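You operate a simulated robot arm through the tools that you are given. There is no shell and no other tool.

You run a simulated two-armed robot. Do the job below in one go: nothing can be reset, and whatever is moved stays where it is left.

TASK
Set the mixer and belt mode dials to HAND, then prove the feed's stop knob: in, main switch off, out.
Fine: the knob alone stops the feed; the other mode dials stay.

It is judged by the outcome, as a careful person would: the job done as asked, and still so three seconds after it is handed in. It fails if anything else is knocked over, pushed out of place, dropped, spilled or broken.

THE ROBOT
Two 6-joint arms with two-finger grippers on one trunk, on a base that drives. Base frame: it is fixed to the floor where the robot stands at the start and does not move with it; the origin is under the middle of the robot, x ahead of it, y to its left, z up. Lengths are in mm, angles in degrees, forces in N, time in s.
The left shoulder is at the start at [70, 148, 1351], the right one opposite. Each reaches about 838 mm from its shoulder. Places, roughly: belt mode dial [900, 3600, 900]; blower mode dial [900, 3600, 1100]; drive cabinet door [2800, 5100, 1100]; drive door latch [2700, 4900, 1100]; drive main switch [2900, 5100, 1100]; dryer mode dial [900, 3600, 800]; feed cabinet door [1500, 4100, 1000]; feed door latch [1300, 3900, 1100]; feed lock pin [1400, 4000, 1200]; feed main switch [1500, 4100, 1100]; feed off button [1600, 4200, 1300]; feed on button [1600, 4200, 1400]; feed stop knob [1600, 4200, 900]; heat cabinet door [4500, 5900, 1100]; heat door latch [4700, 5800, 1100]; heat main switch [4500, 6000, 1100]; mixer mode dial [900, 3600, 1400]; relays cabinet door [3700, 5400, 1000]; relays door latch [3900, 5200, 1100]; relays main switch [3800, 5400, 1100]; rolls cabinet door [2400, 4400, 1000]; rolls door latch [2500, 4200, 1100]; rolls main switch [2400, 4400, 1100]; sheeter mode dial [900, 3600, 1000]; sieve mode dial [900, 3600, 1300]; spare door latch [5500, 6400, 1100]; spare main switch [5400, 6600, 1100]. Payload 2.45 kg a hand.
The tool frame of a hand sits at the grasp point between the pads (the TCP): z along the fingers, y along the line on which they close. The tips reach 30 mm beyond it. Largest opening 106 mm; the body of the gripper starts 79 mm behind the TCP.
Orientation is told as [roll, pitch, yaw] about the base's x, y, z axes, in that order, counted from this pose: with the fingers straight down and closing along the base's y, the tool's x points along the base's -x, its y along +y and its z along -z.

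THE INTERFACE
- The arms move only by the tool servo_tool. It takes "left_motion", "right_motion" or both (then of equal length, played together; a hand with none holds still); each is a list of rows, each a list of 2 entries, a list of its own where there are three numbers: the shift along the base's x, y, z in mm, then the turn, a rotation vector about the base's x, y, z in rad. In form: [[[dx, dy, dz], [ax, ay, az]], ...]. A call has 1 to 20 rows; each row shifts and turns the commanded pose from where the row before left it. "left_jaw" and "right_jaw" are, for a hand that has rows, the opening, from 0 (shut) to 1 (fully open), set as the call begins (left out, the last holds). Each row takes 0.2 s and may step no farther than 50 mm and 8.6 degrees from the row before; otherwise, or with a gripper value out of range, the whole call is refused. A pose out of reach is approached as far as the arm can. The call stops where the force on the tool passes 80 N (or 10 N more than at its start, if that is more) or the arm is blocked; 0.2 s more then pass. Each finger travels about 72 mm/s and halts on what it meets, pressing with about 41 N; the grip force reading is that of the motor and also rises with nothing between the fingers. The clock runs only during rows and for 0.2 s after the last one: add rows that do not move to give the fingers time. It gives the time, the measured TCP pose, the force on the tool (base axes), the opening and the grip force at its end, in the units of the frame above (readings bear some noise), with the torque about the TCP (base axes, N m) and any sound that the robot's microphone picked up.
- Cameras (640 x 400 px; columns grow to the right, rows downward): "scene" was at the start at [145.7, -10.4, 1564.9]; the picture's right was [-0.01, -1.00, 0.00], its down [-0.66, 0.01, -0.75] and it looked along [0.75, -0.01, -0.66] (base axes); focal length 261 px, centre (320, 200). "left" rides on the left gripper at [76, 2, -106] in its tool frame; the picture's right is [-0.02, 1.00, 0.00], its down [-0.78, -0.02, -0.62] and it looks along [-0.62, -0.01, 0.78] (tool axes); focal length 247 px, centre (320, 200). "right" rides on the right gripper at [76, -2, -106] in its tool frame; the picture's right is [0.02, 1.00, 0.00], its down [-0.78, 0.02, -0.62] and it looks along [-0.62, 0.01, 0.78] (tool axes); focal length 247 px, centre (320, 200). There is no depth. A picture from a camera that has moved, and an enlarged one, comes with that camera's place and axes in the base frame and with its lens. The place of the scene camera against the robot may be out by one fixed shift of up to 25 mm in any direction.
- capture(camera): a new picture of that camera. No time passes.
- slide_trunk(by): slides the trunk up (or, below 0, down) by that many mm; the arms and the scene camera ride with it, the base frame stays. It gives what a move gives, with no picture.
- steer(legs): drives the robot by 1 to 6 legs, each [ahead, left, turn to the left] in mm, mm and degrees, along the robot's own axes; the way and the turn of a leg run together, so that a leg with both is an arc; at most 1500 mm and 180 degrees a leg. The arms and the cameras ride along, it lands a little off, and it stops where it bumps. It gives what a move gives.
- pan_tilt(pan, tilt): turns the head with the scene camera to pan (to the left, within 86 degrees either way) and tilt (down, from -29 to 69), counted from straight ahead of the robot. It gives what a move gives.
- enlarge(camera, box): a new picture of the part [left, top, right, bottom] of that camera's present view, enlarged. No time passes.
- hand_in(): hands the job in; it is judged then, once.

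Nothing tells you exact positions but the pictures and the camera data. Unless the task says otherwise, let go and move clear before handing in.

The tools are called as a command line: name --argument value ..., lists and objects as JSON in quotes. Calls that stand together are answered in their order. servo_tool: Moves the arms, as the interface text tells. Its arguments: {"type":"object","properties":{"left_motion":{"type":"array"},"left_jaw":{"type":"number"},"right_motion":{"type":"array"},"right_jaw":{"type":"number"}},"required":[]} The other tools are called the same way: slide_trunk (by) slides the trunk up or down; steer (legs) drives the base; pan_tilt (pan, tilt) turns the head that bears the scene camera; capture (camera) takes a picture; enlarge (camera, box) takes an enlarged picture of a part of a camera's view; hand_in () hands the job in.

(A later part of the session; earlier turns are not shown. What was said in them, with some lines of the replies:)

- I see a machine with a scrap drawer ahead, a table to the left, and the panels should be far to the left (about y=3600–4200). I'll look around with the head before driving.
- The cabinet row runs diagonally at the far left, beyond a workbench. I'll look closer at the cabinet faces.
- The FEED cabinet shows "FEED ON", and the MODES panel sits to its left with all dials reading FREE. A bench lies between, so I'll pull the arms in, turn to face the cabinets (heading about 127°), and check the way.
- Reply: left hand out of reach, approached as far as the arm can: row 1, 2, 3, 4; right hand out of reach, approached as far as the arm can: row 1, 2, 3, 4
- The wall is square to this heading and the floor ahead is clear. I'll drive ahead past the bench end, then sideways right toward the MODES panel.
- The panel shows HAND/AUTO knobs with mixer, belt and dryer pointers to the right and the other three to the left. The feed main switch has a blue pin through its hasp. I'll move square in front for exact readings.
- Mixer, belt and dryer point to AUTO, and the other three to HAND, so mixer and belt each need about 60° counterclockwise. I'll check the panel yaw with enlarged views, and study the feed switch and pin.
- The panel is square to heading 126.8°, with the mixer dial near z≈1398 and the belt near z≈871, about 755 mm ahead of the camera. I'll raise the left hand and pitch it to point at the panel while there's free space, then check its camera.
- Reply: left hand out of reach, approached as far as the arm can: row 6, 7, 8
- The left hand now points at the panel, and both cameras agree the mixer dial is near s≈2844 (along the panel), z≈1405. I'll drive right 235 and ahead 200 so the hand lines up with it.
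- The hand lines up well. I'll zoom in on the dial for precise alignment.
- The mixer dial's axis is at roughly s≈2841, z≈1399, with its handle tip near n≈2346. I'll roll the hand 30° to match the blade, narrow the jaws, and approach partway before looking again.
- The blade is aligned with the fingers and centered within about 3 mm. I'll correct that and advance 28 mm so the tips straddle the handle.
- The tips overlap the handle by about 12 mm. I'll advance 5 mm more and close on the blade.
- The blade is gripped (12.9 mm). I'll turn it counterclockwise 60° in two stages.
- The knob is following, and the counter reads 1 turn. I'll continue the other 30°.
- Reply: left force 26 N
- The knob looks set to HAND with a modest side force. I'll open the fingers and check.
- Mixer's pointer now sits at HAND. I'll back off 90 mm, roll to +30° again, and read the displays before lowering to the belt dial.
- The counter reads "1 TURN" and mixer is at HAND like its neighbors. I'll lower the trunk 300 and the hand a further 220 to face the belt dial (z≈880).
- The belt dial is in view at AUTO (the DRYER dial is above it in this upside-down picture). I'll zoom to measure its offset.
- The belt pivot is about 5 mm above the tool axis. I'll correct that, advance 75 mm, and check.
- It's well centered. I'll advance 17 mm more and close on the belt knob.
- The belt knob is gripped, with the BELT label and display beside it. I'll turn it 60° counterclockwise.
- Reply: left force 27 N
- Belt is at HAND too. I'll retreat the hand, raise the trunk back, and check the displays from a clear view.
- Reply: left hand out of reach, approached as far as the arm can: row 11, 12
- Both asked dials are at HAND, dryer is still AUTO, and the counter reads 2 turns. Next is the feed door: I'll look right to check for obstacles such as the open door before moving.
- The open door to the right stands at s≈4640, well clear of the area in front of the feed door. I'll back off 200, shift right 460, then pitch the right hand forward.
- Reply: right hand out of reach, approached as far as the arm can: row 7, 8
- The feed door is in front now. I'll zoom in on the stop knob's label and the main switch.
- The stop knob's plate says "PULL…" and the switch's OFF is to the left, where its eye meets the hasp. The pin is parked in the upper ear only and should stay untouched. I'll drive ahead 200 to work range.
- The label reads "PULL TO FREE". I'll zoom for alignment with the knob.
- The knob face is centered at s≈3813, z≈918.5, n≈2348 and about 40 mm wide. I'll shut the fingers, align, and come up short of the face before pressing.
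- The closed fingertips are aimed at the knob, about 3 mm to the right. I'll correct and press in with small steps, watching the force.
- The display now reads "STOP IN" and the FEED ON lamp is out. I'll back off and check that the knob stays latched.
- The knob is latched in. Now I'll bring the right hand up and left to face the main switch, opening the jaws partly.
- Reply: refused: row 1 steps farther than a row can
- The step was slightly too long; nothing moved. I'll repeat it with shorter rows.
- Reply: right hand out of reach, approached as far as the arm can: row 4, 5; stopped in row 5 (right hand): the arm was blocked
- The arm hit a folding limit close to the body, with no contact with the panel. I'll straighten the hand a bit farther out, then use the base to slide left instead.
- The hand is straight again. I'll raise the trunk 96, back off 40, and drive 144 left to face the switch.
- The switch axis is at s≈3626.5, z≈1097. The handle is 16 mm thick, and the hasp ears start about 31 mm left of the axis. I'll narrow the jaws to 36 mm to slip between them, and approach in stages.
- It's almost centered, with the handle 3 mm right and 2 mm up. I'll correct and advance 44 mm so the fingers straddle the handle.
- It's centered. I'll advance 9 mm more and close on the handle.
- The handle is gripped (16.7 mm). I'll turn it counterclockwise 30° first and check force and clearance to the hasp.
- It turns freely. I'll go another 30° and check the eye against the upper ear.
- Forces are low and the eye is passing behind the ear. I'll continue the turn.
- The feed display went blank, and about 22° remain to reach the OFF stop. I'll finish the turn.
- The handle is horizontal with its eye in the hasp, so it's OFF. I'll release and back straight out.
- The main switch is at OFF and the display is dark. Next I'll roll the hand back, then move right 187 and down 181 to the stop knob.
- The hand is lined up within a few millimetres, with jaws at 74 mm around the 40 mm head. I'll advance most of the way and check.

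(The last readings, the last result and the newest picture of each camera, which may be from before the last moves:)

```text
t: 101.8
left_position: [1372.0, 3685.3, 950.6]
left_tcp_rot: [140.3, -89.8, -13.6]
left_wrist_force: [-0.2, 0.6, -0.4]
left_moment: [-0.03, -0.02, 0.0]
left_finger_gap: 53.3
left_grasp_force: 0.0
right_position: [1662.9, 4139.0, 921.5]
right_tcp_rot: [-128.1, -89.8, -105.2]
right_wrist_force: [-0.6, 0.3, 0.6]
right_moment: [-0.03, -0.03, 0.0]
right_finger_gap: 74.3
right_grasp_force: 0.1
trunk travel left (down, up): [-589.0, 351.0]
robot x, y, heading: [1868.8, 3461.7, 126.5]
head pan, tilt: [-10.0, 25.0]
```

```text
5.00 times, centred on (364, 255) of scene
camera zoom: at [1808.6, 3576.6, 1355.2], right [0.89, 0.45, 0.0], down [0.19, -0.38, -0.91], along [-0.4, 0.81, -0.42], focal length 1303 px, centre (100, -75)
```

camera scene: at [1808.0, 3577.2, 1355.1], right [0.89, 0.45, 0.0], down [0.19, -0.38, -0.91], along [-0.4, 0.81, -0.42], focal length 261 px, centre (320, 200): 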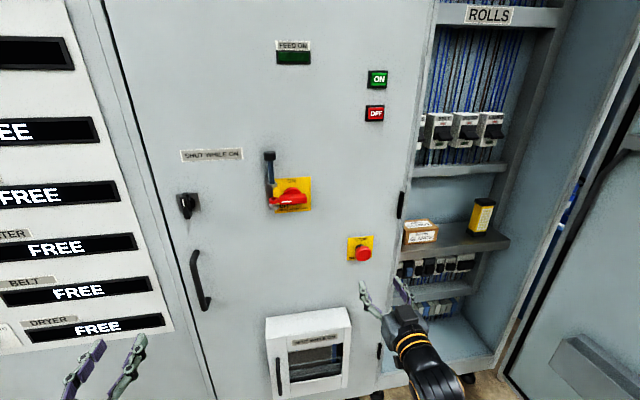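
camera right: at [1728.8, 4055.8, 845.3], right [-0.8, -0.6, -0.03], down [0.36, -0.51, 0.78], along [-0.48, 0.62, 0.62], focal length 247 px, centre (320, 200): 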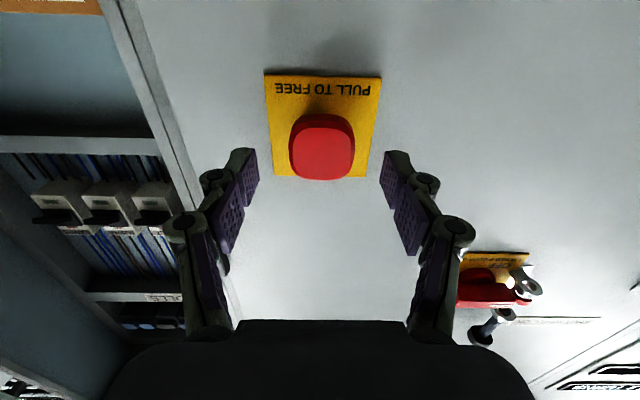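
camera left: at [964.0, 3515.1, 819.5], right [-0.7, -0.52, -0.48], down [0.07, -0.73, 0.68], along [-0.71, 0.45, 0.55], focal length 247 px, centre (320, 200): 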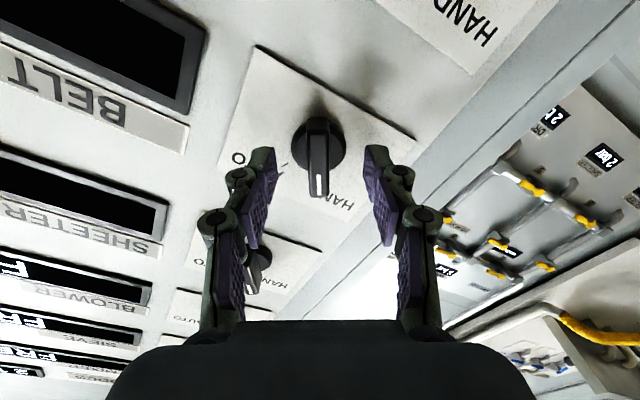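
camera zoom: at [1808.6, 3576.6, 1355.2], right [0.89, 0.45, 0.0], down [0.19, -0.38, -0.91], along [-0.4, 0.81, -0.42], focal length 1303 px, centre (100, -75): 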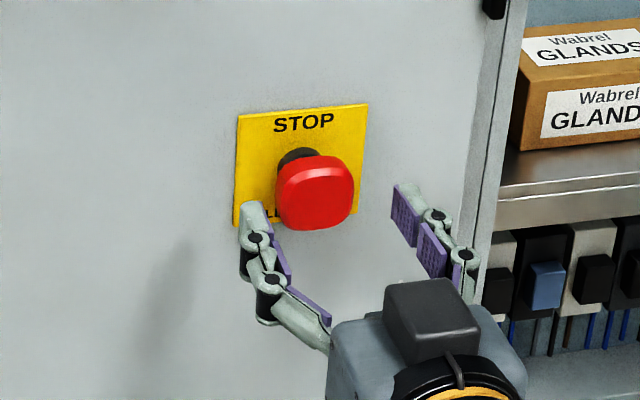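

It's centered. I'll advance 26 mm so the fingers flank the head, then close.

servo_tool --right_motion '[[[-9, 12, -2], [0, 0, 0]], [[-6, 8, 0], [0, 0, 0]], [[0, 0, 0], [0, 0, 0]]]'

servo_tool --right_motion '[[[0, 0, 0], [0, 0, 0]], [[0, 0, 0], [0, 0, 0]], [[0, 0, 0], [0, 0, 0]]]' --right_jaw 0.15

capture --camera "right"

enlarge --camera "scene" --box '[300, 215, 428, 295]'

```text
t: 102.7
left_position: [1372.1, 3686.2, 950.9]
left_tcp_rot: [134.5, -89.8, -7.8]
left_wrist_force: [0.4, 0.3, -0.9]
left_moment: [0.01, -0.01, 0.03]
left_finger_gap: 53.1
left_grasp_force: 0.0
right_position: [1648.7, 4160.8, 919.6]
right_tcp_rot: [-122.3, -89.8, -111.0]
right_wrist_force: [-0.4, 0.3, -0.3]
right_moment: [-0.03, -0.01, 0.03]
right_finger_gap: 74.4
right_grasp_force: 0.0
trunk travel left (down, up): [-589.0, 351.0]
robot x, y, heading: [1873.5, 3467.3, 126.5]
head pan, tilt: [-10.0, 25.0]
```

```text
t: 103.5
left_position: [1370.8, 3686.0, 950.8]
left_tcp_rot: [146.3, -89.9, -19.7]
left_wrist_force: [0.2, 0.3, 0.2]
left_moment: [0.0, 0.02, 0.0]
left_finger_gap: 52.9
left_grasp_force: 0.1
right_position: [1647.6, 4159.1, 918.8]
right_tcp_rot: [-115.6, -89.7, -117.8]
right_wrist_force: [-3.6, -5.8, -1.6]
right_moment: [-0.01, 0.08, 0.09]
right_finger_gap: 40.7
right_grasp_force: 44.6
trunk travel left (down, up): [-589.0, 351.0]
robot x, y, heading: [1865.2, 3462.6, 126.4]
head pan, tilt: [-10.0, 25.0]
```

```text
taken
camera right: at [1713.0, 4075.6, 842.0], right [-0.8, -0.6, -0.03], down [0.36, -0.51, 0.78], along [-0.48, 0.62, 0.62], focal length 247 px, centre (320, 200)
```

right: 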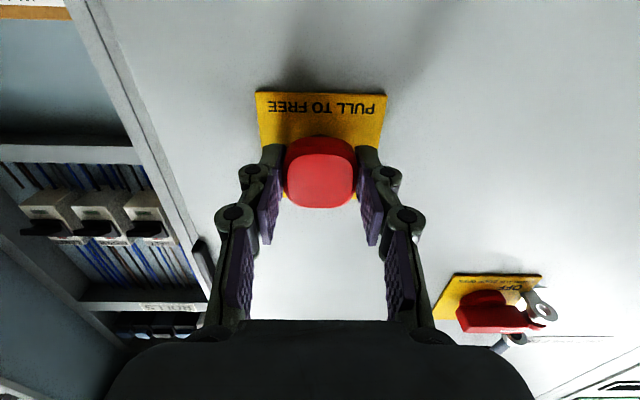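

```text
5.00 times, centred on (364, 255) of scene
camera zoom: at [1806.9, 3576.4, 1355.1], right [0.89, 0.45, 0.0], down [0.19, -0.38, -0.91], along [-0.4, 0.81, -0.42], focal length 1303 px, centre (100, -75)
```

zoom: 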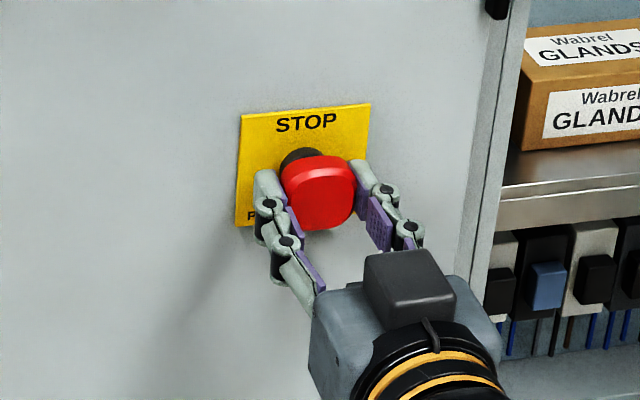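

The knob head is gripped (40.7 mm). I'll pull straight out in 3 mm steps.

servo_tool --right_motion '[[[1.8, -2.4, 0], [0, 0, 0]], [[1.8, -2.4, 0], [0, 0, 0]], [[1.8, -2.4, 0], [0, 0, 0]], [[1.8, -2.4, 0], [0, 0, 0]], [[0, 0, 0], [0, 0, 0]]]'

capture --camera "right"

enlarge --camera "scene" --box '[300, 215, 428, 295]'

```text
t: 104.7
left_position: [1368.4, 3689.6, 949.4]
left_tcp_rot: [62.5, -90.0, 64.2]
left_wrist_force: [-0.4, -0.1, -0.6]
left_moment: [-0.01, -0.02, 0.01]
left_finger_gap: 53.1
left_grasp_force: 0.2
right_position: [1652.1, 4153.2, 918.9]
right_tcp_rot: [-126.1, -89.6, -107.3]
right_wrist_force: [-20.8, 25.3, 11.7]
right_moment: [-0.13, 0.07, -0.01]
right_finger_gap: 40.7
right_grasp_force: 45.6
trunk travel left (down, up): [-589.0, 351.0]
robot x, y, heading: [1866.2, 3463.8, 126.5]
head pan, tilt: [-10.0, 25.0]
```

```text
taken
camera right: at [1717.6, 4069.5, 841.7], right [-0.8, -0.6, -0.03], down [0.36, -0.51, 0.78], along [-0.48, 0.62, 0.62], focal length 247 px, centre (320, 200)
```

right: 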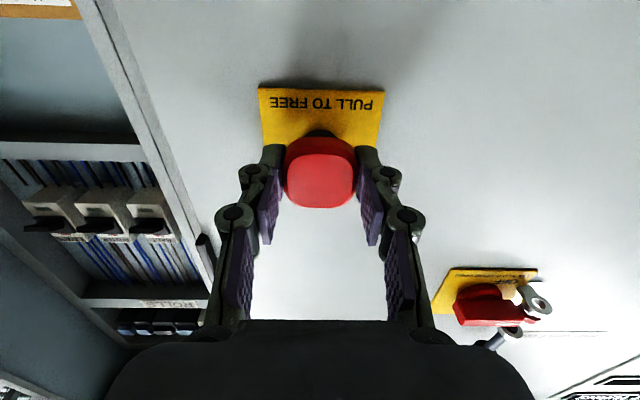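

```text
5.00 times, centred on (364, 255) of scene
camera zoom: at [1803.7, 3581.3, 1354.6], right [0.89, 0.45, 0.0], down [0.19, -0.38, -0.9], along [-0.4, 0.81, -0.43], focal length 1303 px, centre (100, -75)
```

zoom: 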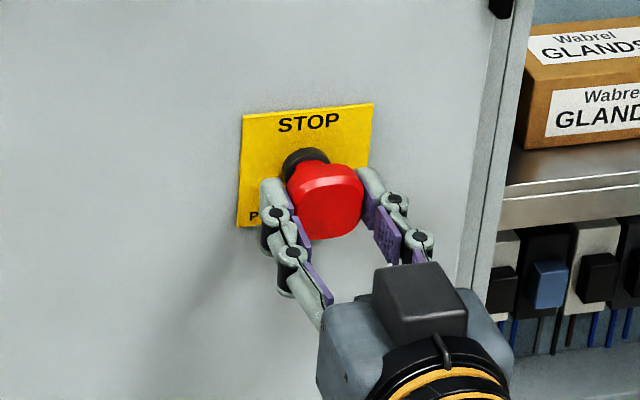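

The knob came out about 7 mm, with 33 N of pull now. I'll pull a touch more to make sure it reaches its stop.

servo_tool --right_motion '[[[1.2, -1.6, 0], [0, 0, 0]], [[1.2, -1.6, 0], [0, 0, 0]], [[0, 0, 0], [0, 0, 0]]]'

enlarge --camera "scene" --box '[300, 215, 428, 295]'

```text
t: 105.5
left_position: [1368.8, 3688.8, 949.0]
left_tcp_rot: [48.1, -89.8, 78.6]
left_wrist_force: [0.8, 0.7, -0.9]
left_moment: [0.0, 0.0, 0.02]
left_finger_gap: 52.9
left_grasp_force: 0.0
right_position: [1656.0, 4151.2, 917.3]
right_tcp_rot: [-106.2, -89.8, -127.0]
right_wrist_force: [-25.8, 33.9, 15.7]
right_moment: [0.29, 0.22, -0.25]
right_finger_gap: 40.8
right_grasp_force: 45.1
trunk travel left (down, up): [-589.0, 351.0]
robot x, y, heading: [1868.6, 3467.3, 126.4]
head pan, tilt: [-10.0, 25.0]
```

```text
5.00 times, centred on (364, 255) of scene
camera zoom: at [1803.2, 3581.8, 1354.4], right [0.89, 0.45, 0.0], down [0.19, -0.38, -0.9], along [-0.4, 0.81, -0.43], focal length 1303 px, centre (100, -75)
```

zoom: 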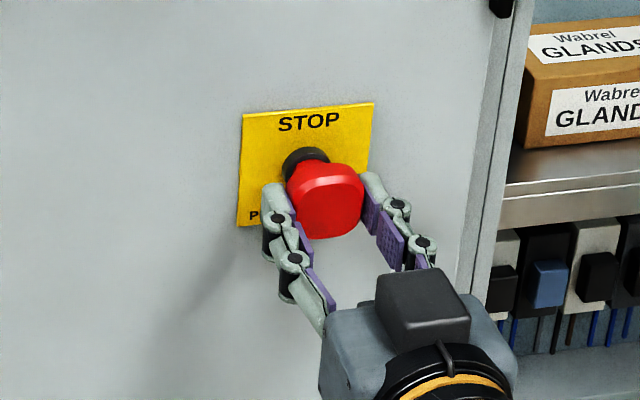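

The knob is at its out stop. I'll open the fingers and back straight away.

servo_tool --right_motion '[[[0, 0, 0], [0, 0, 0]], [[0, 0, 0], [0, 0, 0]], [[0, 0, 0], [0, 0, 0]], [[6, -8, 0], [0, 0, 0]], [[18, -24, 0], [0, 0, 0]], [[24, -32, 0], [0, 0, 0]], [[0, 0, 0], [0, 0, 0]]]' --right_jaw 0.7

capture --camera "scene"

enlarge --camera "scene" --box '[300, 215, 428, 295]'

capture --camera "right"

```text
t: 107.0
left_position: [1370.7, 3686.8, 949.9]
left_tcp_rot: [125.1, -89.8, 1.7]
left_wrist_force: [0.0, -0.3, -0.5]
left_moment: [0.02, 0.01, 0.0]
left_finger_gap: 53.1
left_grasp_force: 0.0
right_position: [1705.3, 4083.7, 917.1]
right_tcp_rot: [-110.7, -89.6, -122.6]
right_wrist_force: [-0.8, -0.1, -1.2]
right_moment: [-0.04, -0.05, -0.01]
right_finger_gap: 74.1
right_grasp_force: 0.0
trunk travel left (down, up): [-589.0, 351.0]
robot x, y, heading: [1867.9, 3465.6, 126.5]
head pan, tilt: [-10.0, 25.0]
```

```text
taken
camera scene: at [1807.1, 3578.2, 1354.9], right [0.89, 0.45, 0.0], down [0.19, -0.38, -0.91], along [-0.4, 0.81, -0.42], focal length 261 px, centre (320, 200)
```

scene: 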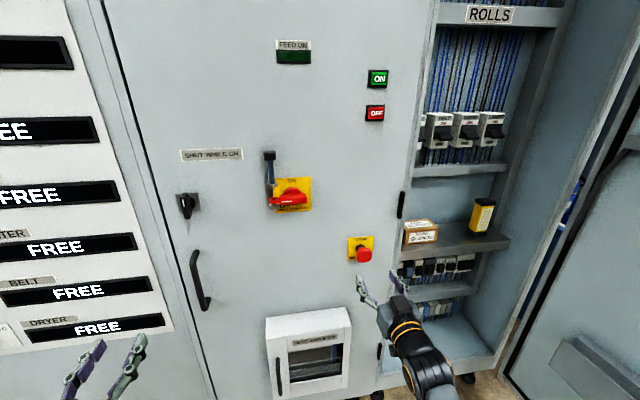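

```text
5.00 times, centred on (364, 255) of scene
camera zoom: at [1807.1, 3578.2, 1354.9], right [0.89, 0.45, 0.0], down [0.19, -0.38, -0.91], along [-0.4, 0.81, -0.42], focal length 1303 px, centre (100, -75)
```

zoom: 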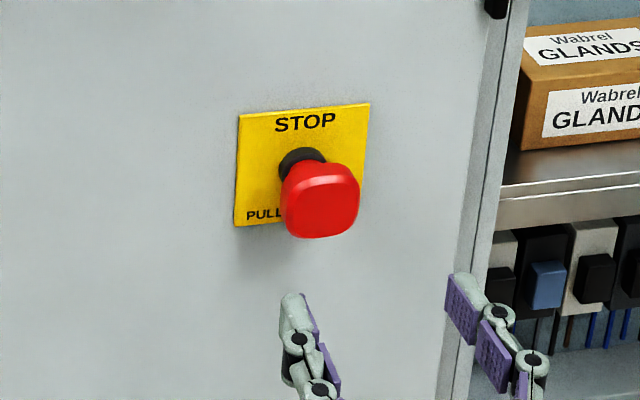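

```text
taken
camera right: at [1770.7, 4000.1, 841.5], right [-0.8, -0.6, -0.03], down [0.36, -0.51, 0.78], along [-0.48, 0.62, 0.62], focal length 247 px, centre (320, 200)
```

right: 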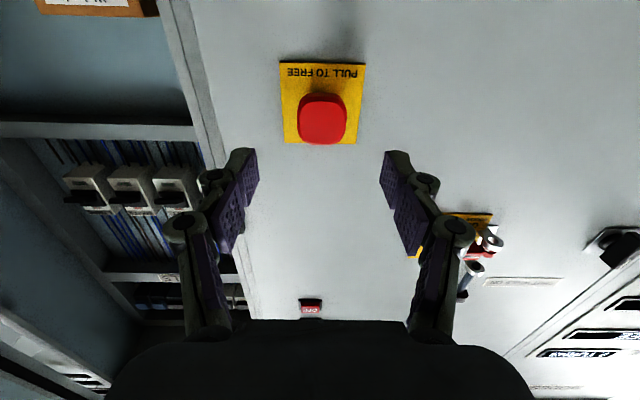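

The knob stands out on its own. I'll back the robot off, raise the trunk, and check the whole face and display.

enlarge --camera "right" --box '[240, 50, 400, 150]'

steer --legs '[[-250, 0, 0]]'

slide_trunk --by 230

pan_tilt --pan 5 --tilt 20

capture --camera "scene"

```text
4.00 times, centred on (320, 100) of right
camera zoom: at [1770.7, 4000.1, 841.5], right [-0.8, -0.6, -0.03], down [0.36, -0.51, 0.78], along [-0.48, 0.62, 0.62], focal length 988 px, centre (320, 600)
```

zoom: 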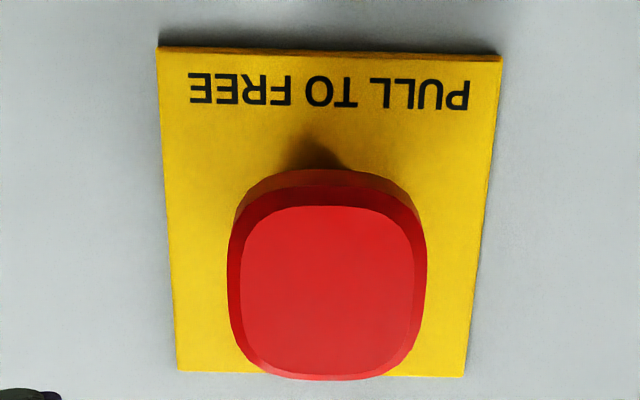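

```text
t: 108.9
left_position: [1519.6, 3488.5, 951.6]
left_tcp_rot: [139.3, -89.7, -12.6]
left_wrist_force: [0.6, -0.9, 0.2]
left_moment: [-0.04, 0.01, 0.0]
left_finger_gap: 53.0
left_grasp_force: 0.0
right_position: [1853.7, 3884.5, 919.1]
right_tcp_rot: [-128.2, -89.7, -105.1]
right_wrist_force: [0.1, -0.5, -0.2]
right_moment: [-0.03, -0.03, 0.0]
right_finger_gap: 74.2
right_grasp_force: 0.0
trunk travel left (down, up): [-589.0, 351.0]
robot x, y, heading: [2014.8, 3263.1, 126.3]
head pan, tilt: [-10.0, 25.0]
```

```text
t: 111.3
left_position: [1517.4, 3487.9, 1181.7]
left_tcp_rot: [133.0, -89.7, -6.4]
left_wrist_force: [-1.3, 0.4, 0.1]
left_moment: [-0.04, -0.01, 0.02]
left_finger_gap: 53.1
left_grasp_force: 0.0
right_position: [1852.5, 3885.6, 1150.4]
right_tcp_rot: [-121.8, -89.7, -111.4]
right_wrist_force: [0.7, 0.4, -0.2]
right_moment: [0.05, -0.02, 0.0]
right_finger_gap: 74.4
right_grasp_force: 0.1
trunk travel left (down, up): [-819.0, 121.0]
robot x, y, heading: [2010.8, 3263.4, 126.4]
head pan, tilt: [-10.0, 25.0]
```

```text
t: 112.0
left_position: [1518.3, 3487.0, 1180.5]
left_tcp_rot: [133.5, -89.6, -6.9]
left_wrist_force: [0.5, -0.3, 0.1]
left_moment: [-0.03, 0.02, 0.02]
left_finger_gap: 53.3
left_grasp_force: 0.0
right_position: [1851.4, 3884.5, 1149.0]
right_tcp_rot: [-122.8, -89.7, -110.5]
right_wrist_force: [-0.5, -0.6, -0.1]
right_moment: [0.03, 0.01, 0.01]
right_finger_gap: 74.1
right_grasp_force: 0.1
trunk travel left (down, up): [-819.0, 121.0]
robot x, y, heading: [2016.7, 3266.3, 126.4]
head pan, tilt: [5.0, 20.0]
```

```text
taken
camera scene: at [1934.4, 3366.1, 1593.1], right [0.75, 0.66, 0.0], down [0.23, -0.26, -0.94], along [-0.62, 0.7, -0.34], focal length 261 px, centre (320, 200)
```

scene: 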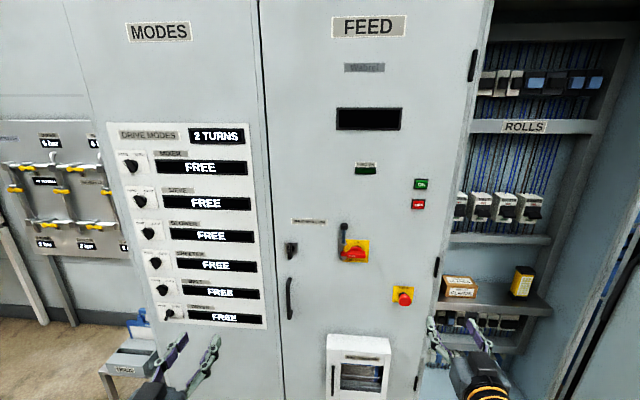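

The feed display is dark, the switch is OFF and the knob is out. I'll take a last close look at the dials, switch and pin.

enlarge --camera "scene" --box '[100, 120, 276, 230]'

enlarge --camera "scene" --box '[100, 220, 276, 330]'

enlarge --camera "scene" --box '[280, 205, 440, 305]'

```text
3.64 times, centred on (188, 175) of scene
camera zoom: at [1934.4, 3366.1, 1593.1], right [0.75, 0.66, 0.0], down [0.23, -0.26, -0.94], along [-0.62, 0.7, -0.34], focal length 948 px, centre (800, 291)
```

zoom: 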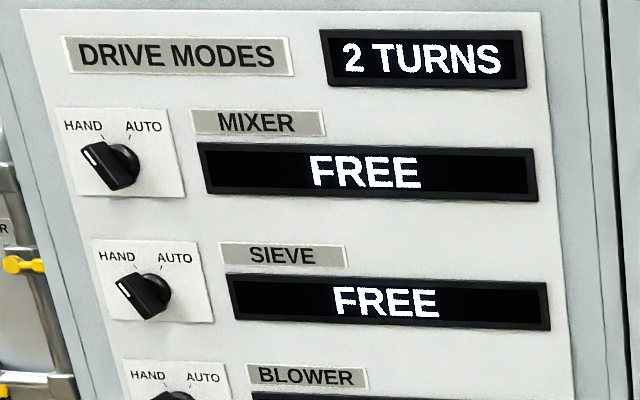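

```text
3.64 times, centred on (188, 275) of scene
camera zoom: at [1934.4, 3366.1, 1593.1], right [0.75, 0.66, 0.0], down [0.23, -0.26, -0.94], along [-0.62, 0.7, -0.34], focal length 948 px, centre (800, -73)
```

zoom: 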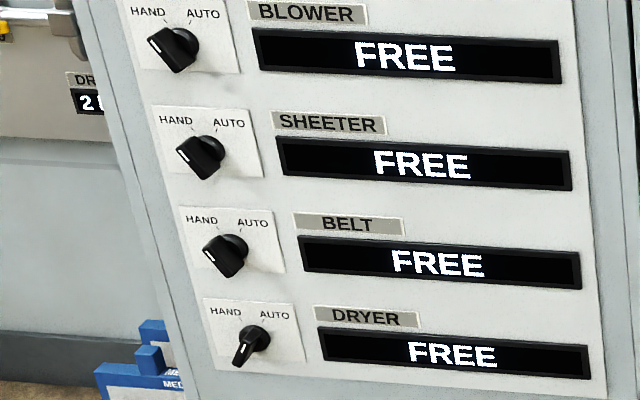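

```text
4.00 times, centred on (360, 255) of scene
camera zoom: at [1934.4, 3366.1, 1593.1], right [0.75, 0.66, 0.0], down [0.23, -0.26, -0.94], along [-0.62, 0.7, -0.34], focal length 1042 px, centre (160, -20)
```

zoom: 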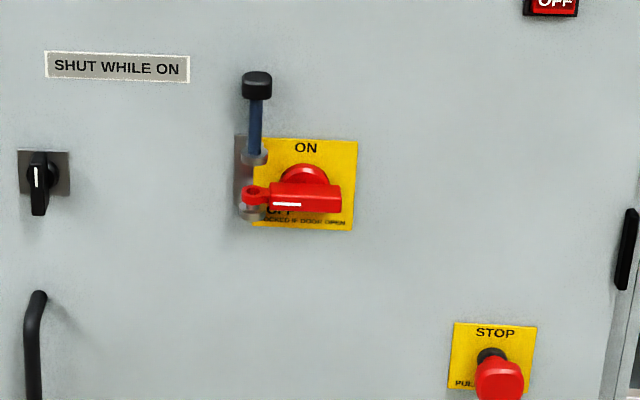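

Mixer and belt point to HAND, and the other four dials are unchanged. The feed main switch is OFF, the stop knob is out, the pin is untouched, and both hands are clear, so I'll hand in.

hand_in

```text
The job is handed in.
```

The mixer and belt mode dials are set to HAND, and the feed's stop knob has been proved. I've handed the job in; no verdict has come back.

- **Dials:** The counter shows 2 turns, one for each dial. Sieve, blower and sheeter are still at HAND, and dryer is still at AUTO.
- **Stop knob in:** I pressed it first, with nothing else touched. The feed display changed to "STOP IN" and the FEED ON lamp went out.
- **Main switch off:** I turned the handle to OFF and the feed display went blank. The blue lock pin was left where it was.
- **Stop knob out:** I pulled it to its outer stop, about 7 mm, and it stayed out when released.

During the move to the main switch, the right arm once stopped at its own reach limit, well clear of the panel. In the final pictures of the feed and mode panels nothing was knocked or shifted, and both hands are clear.
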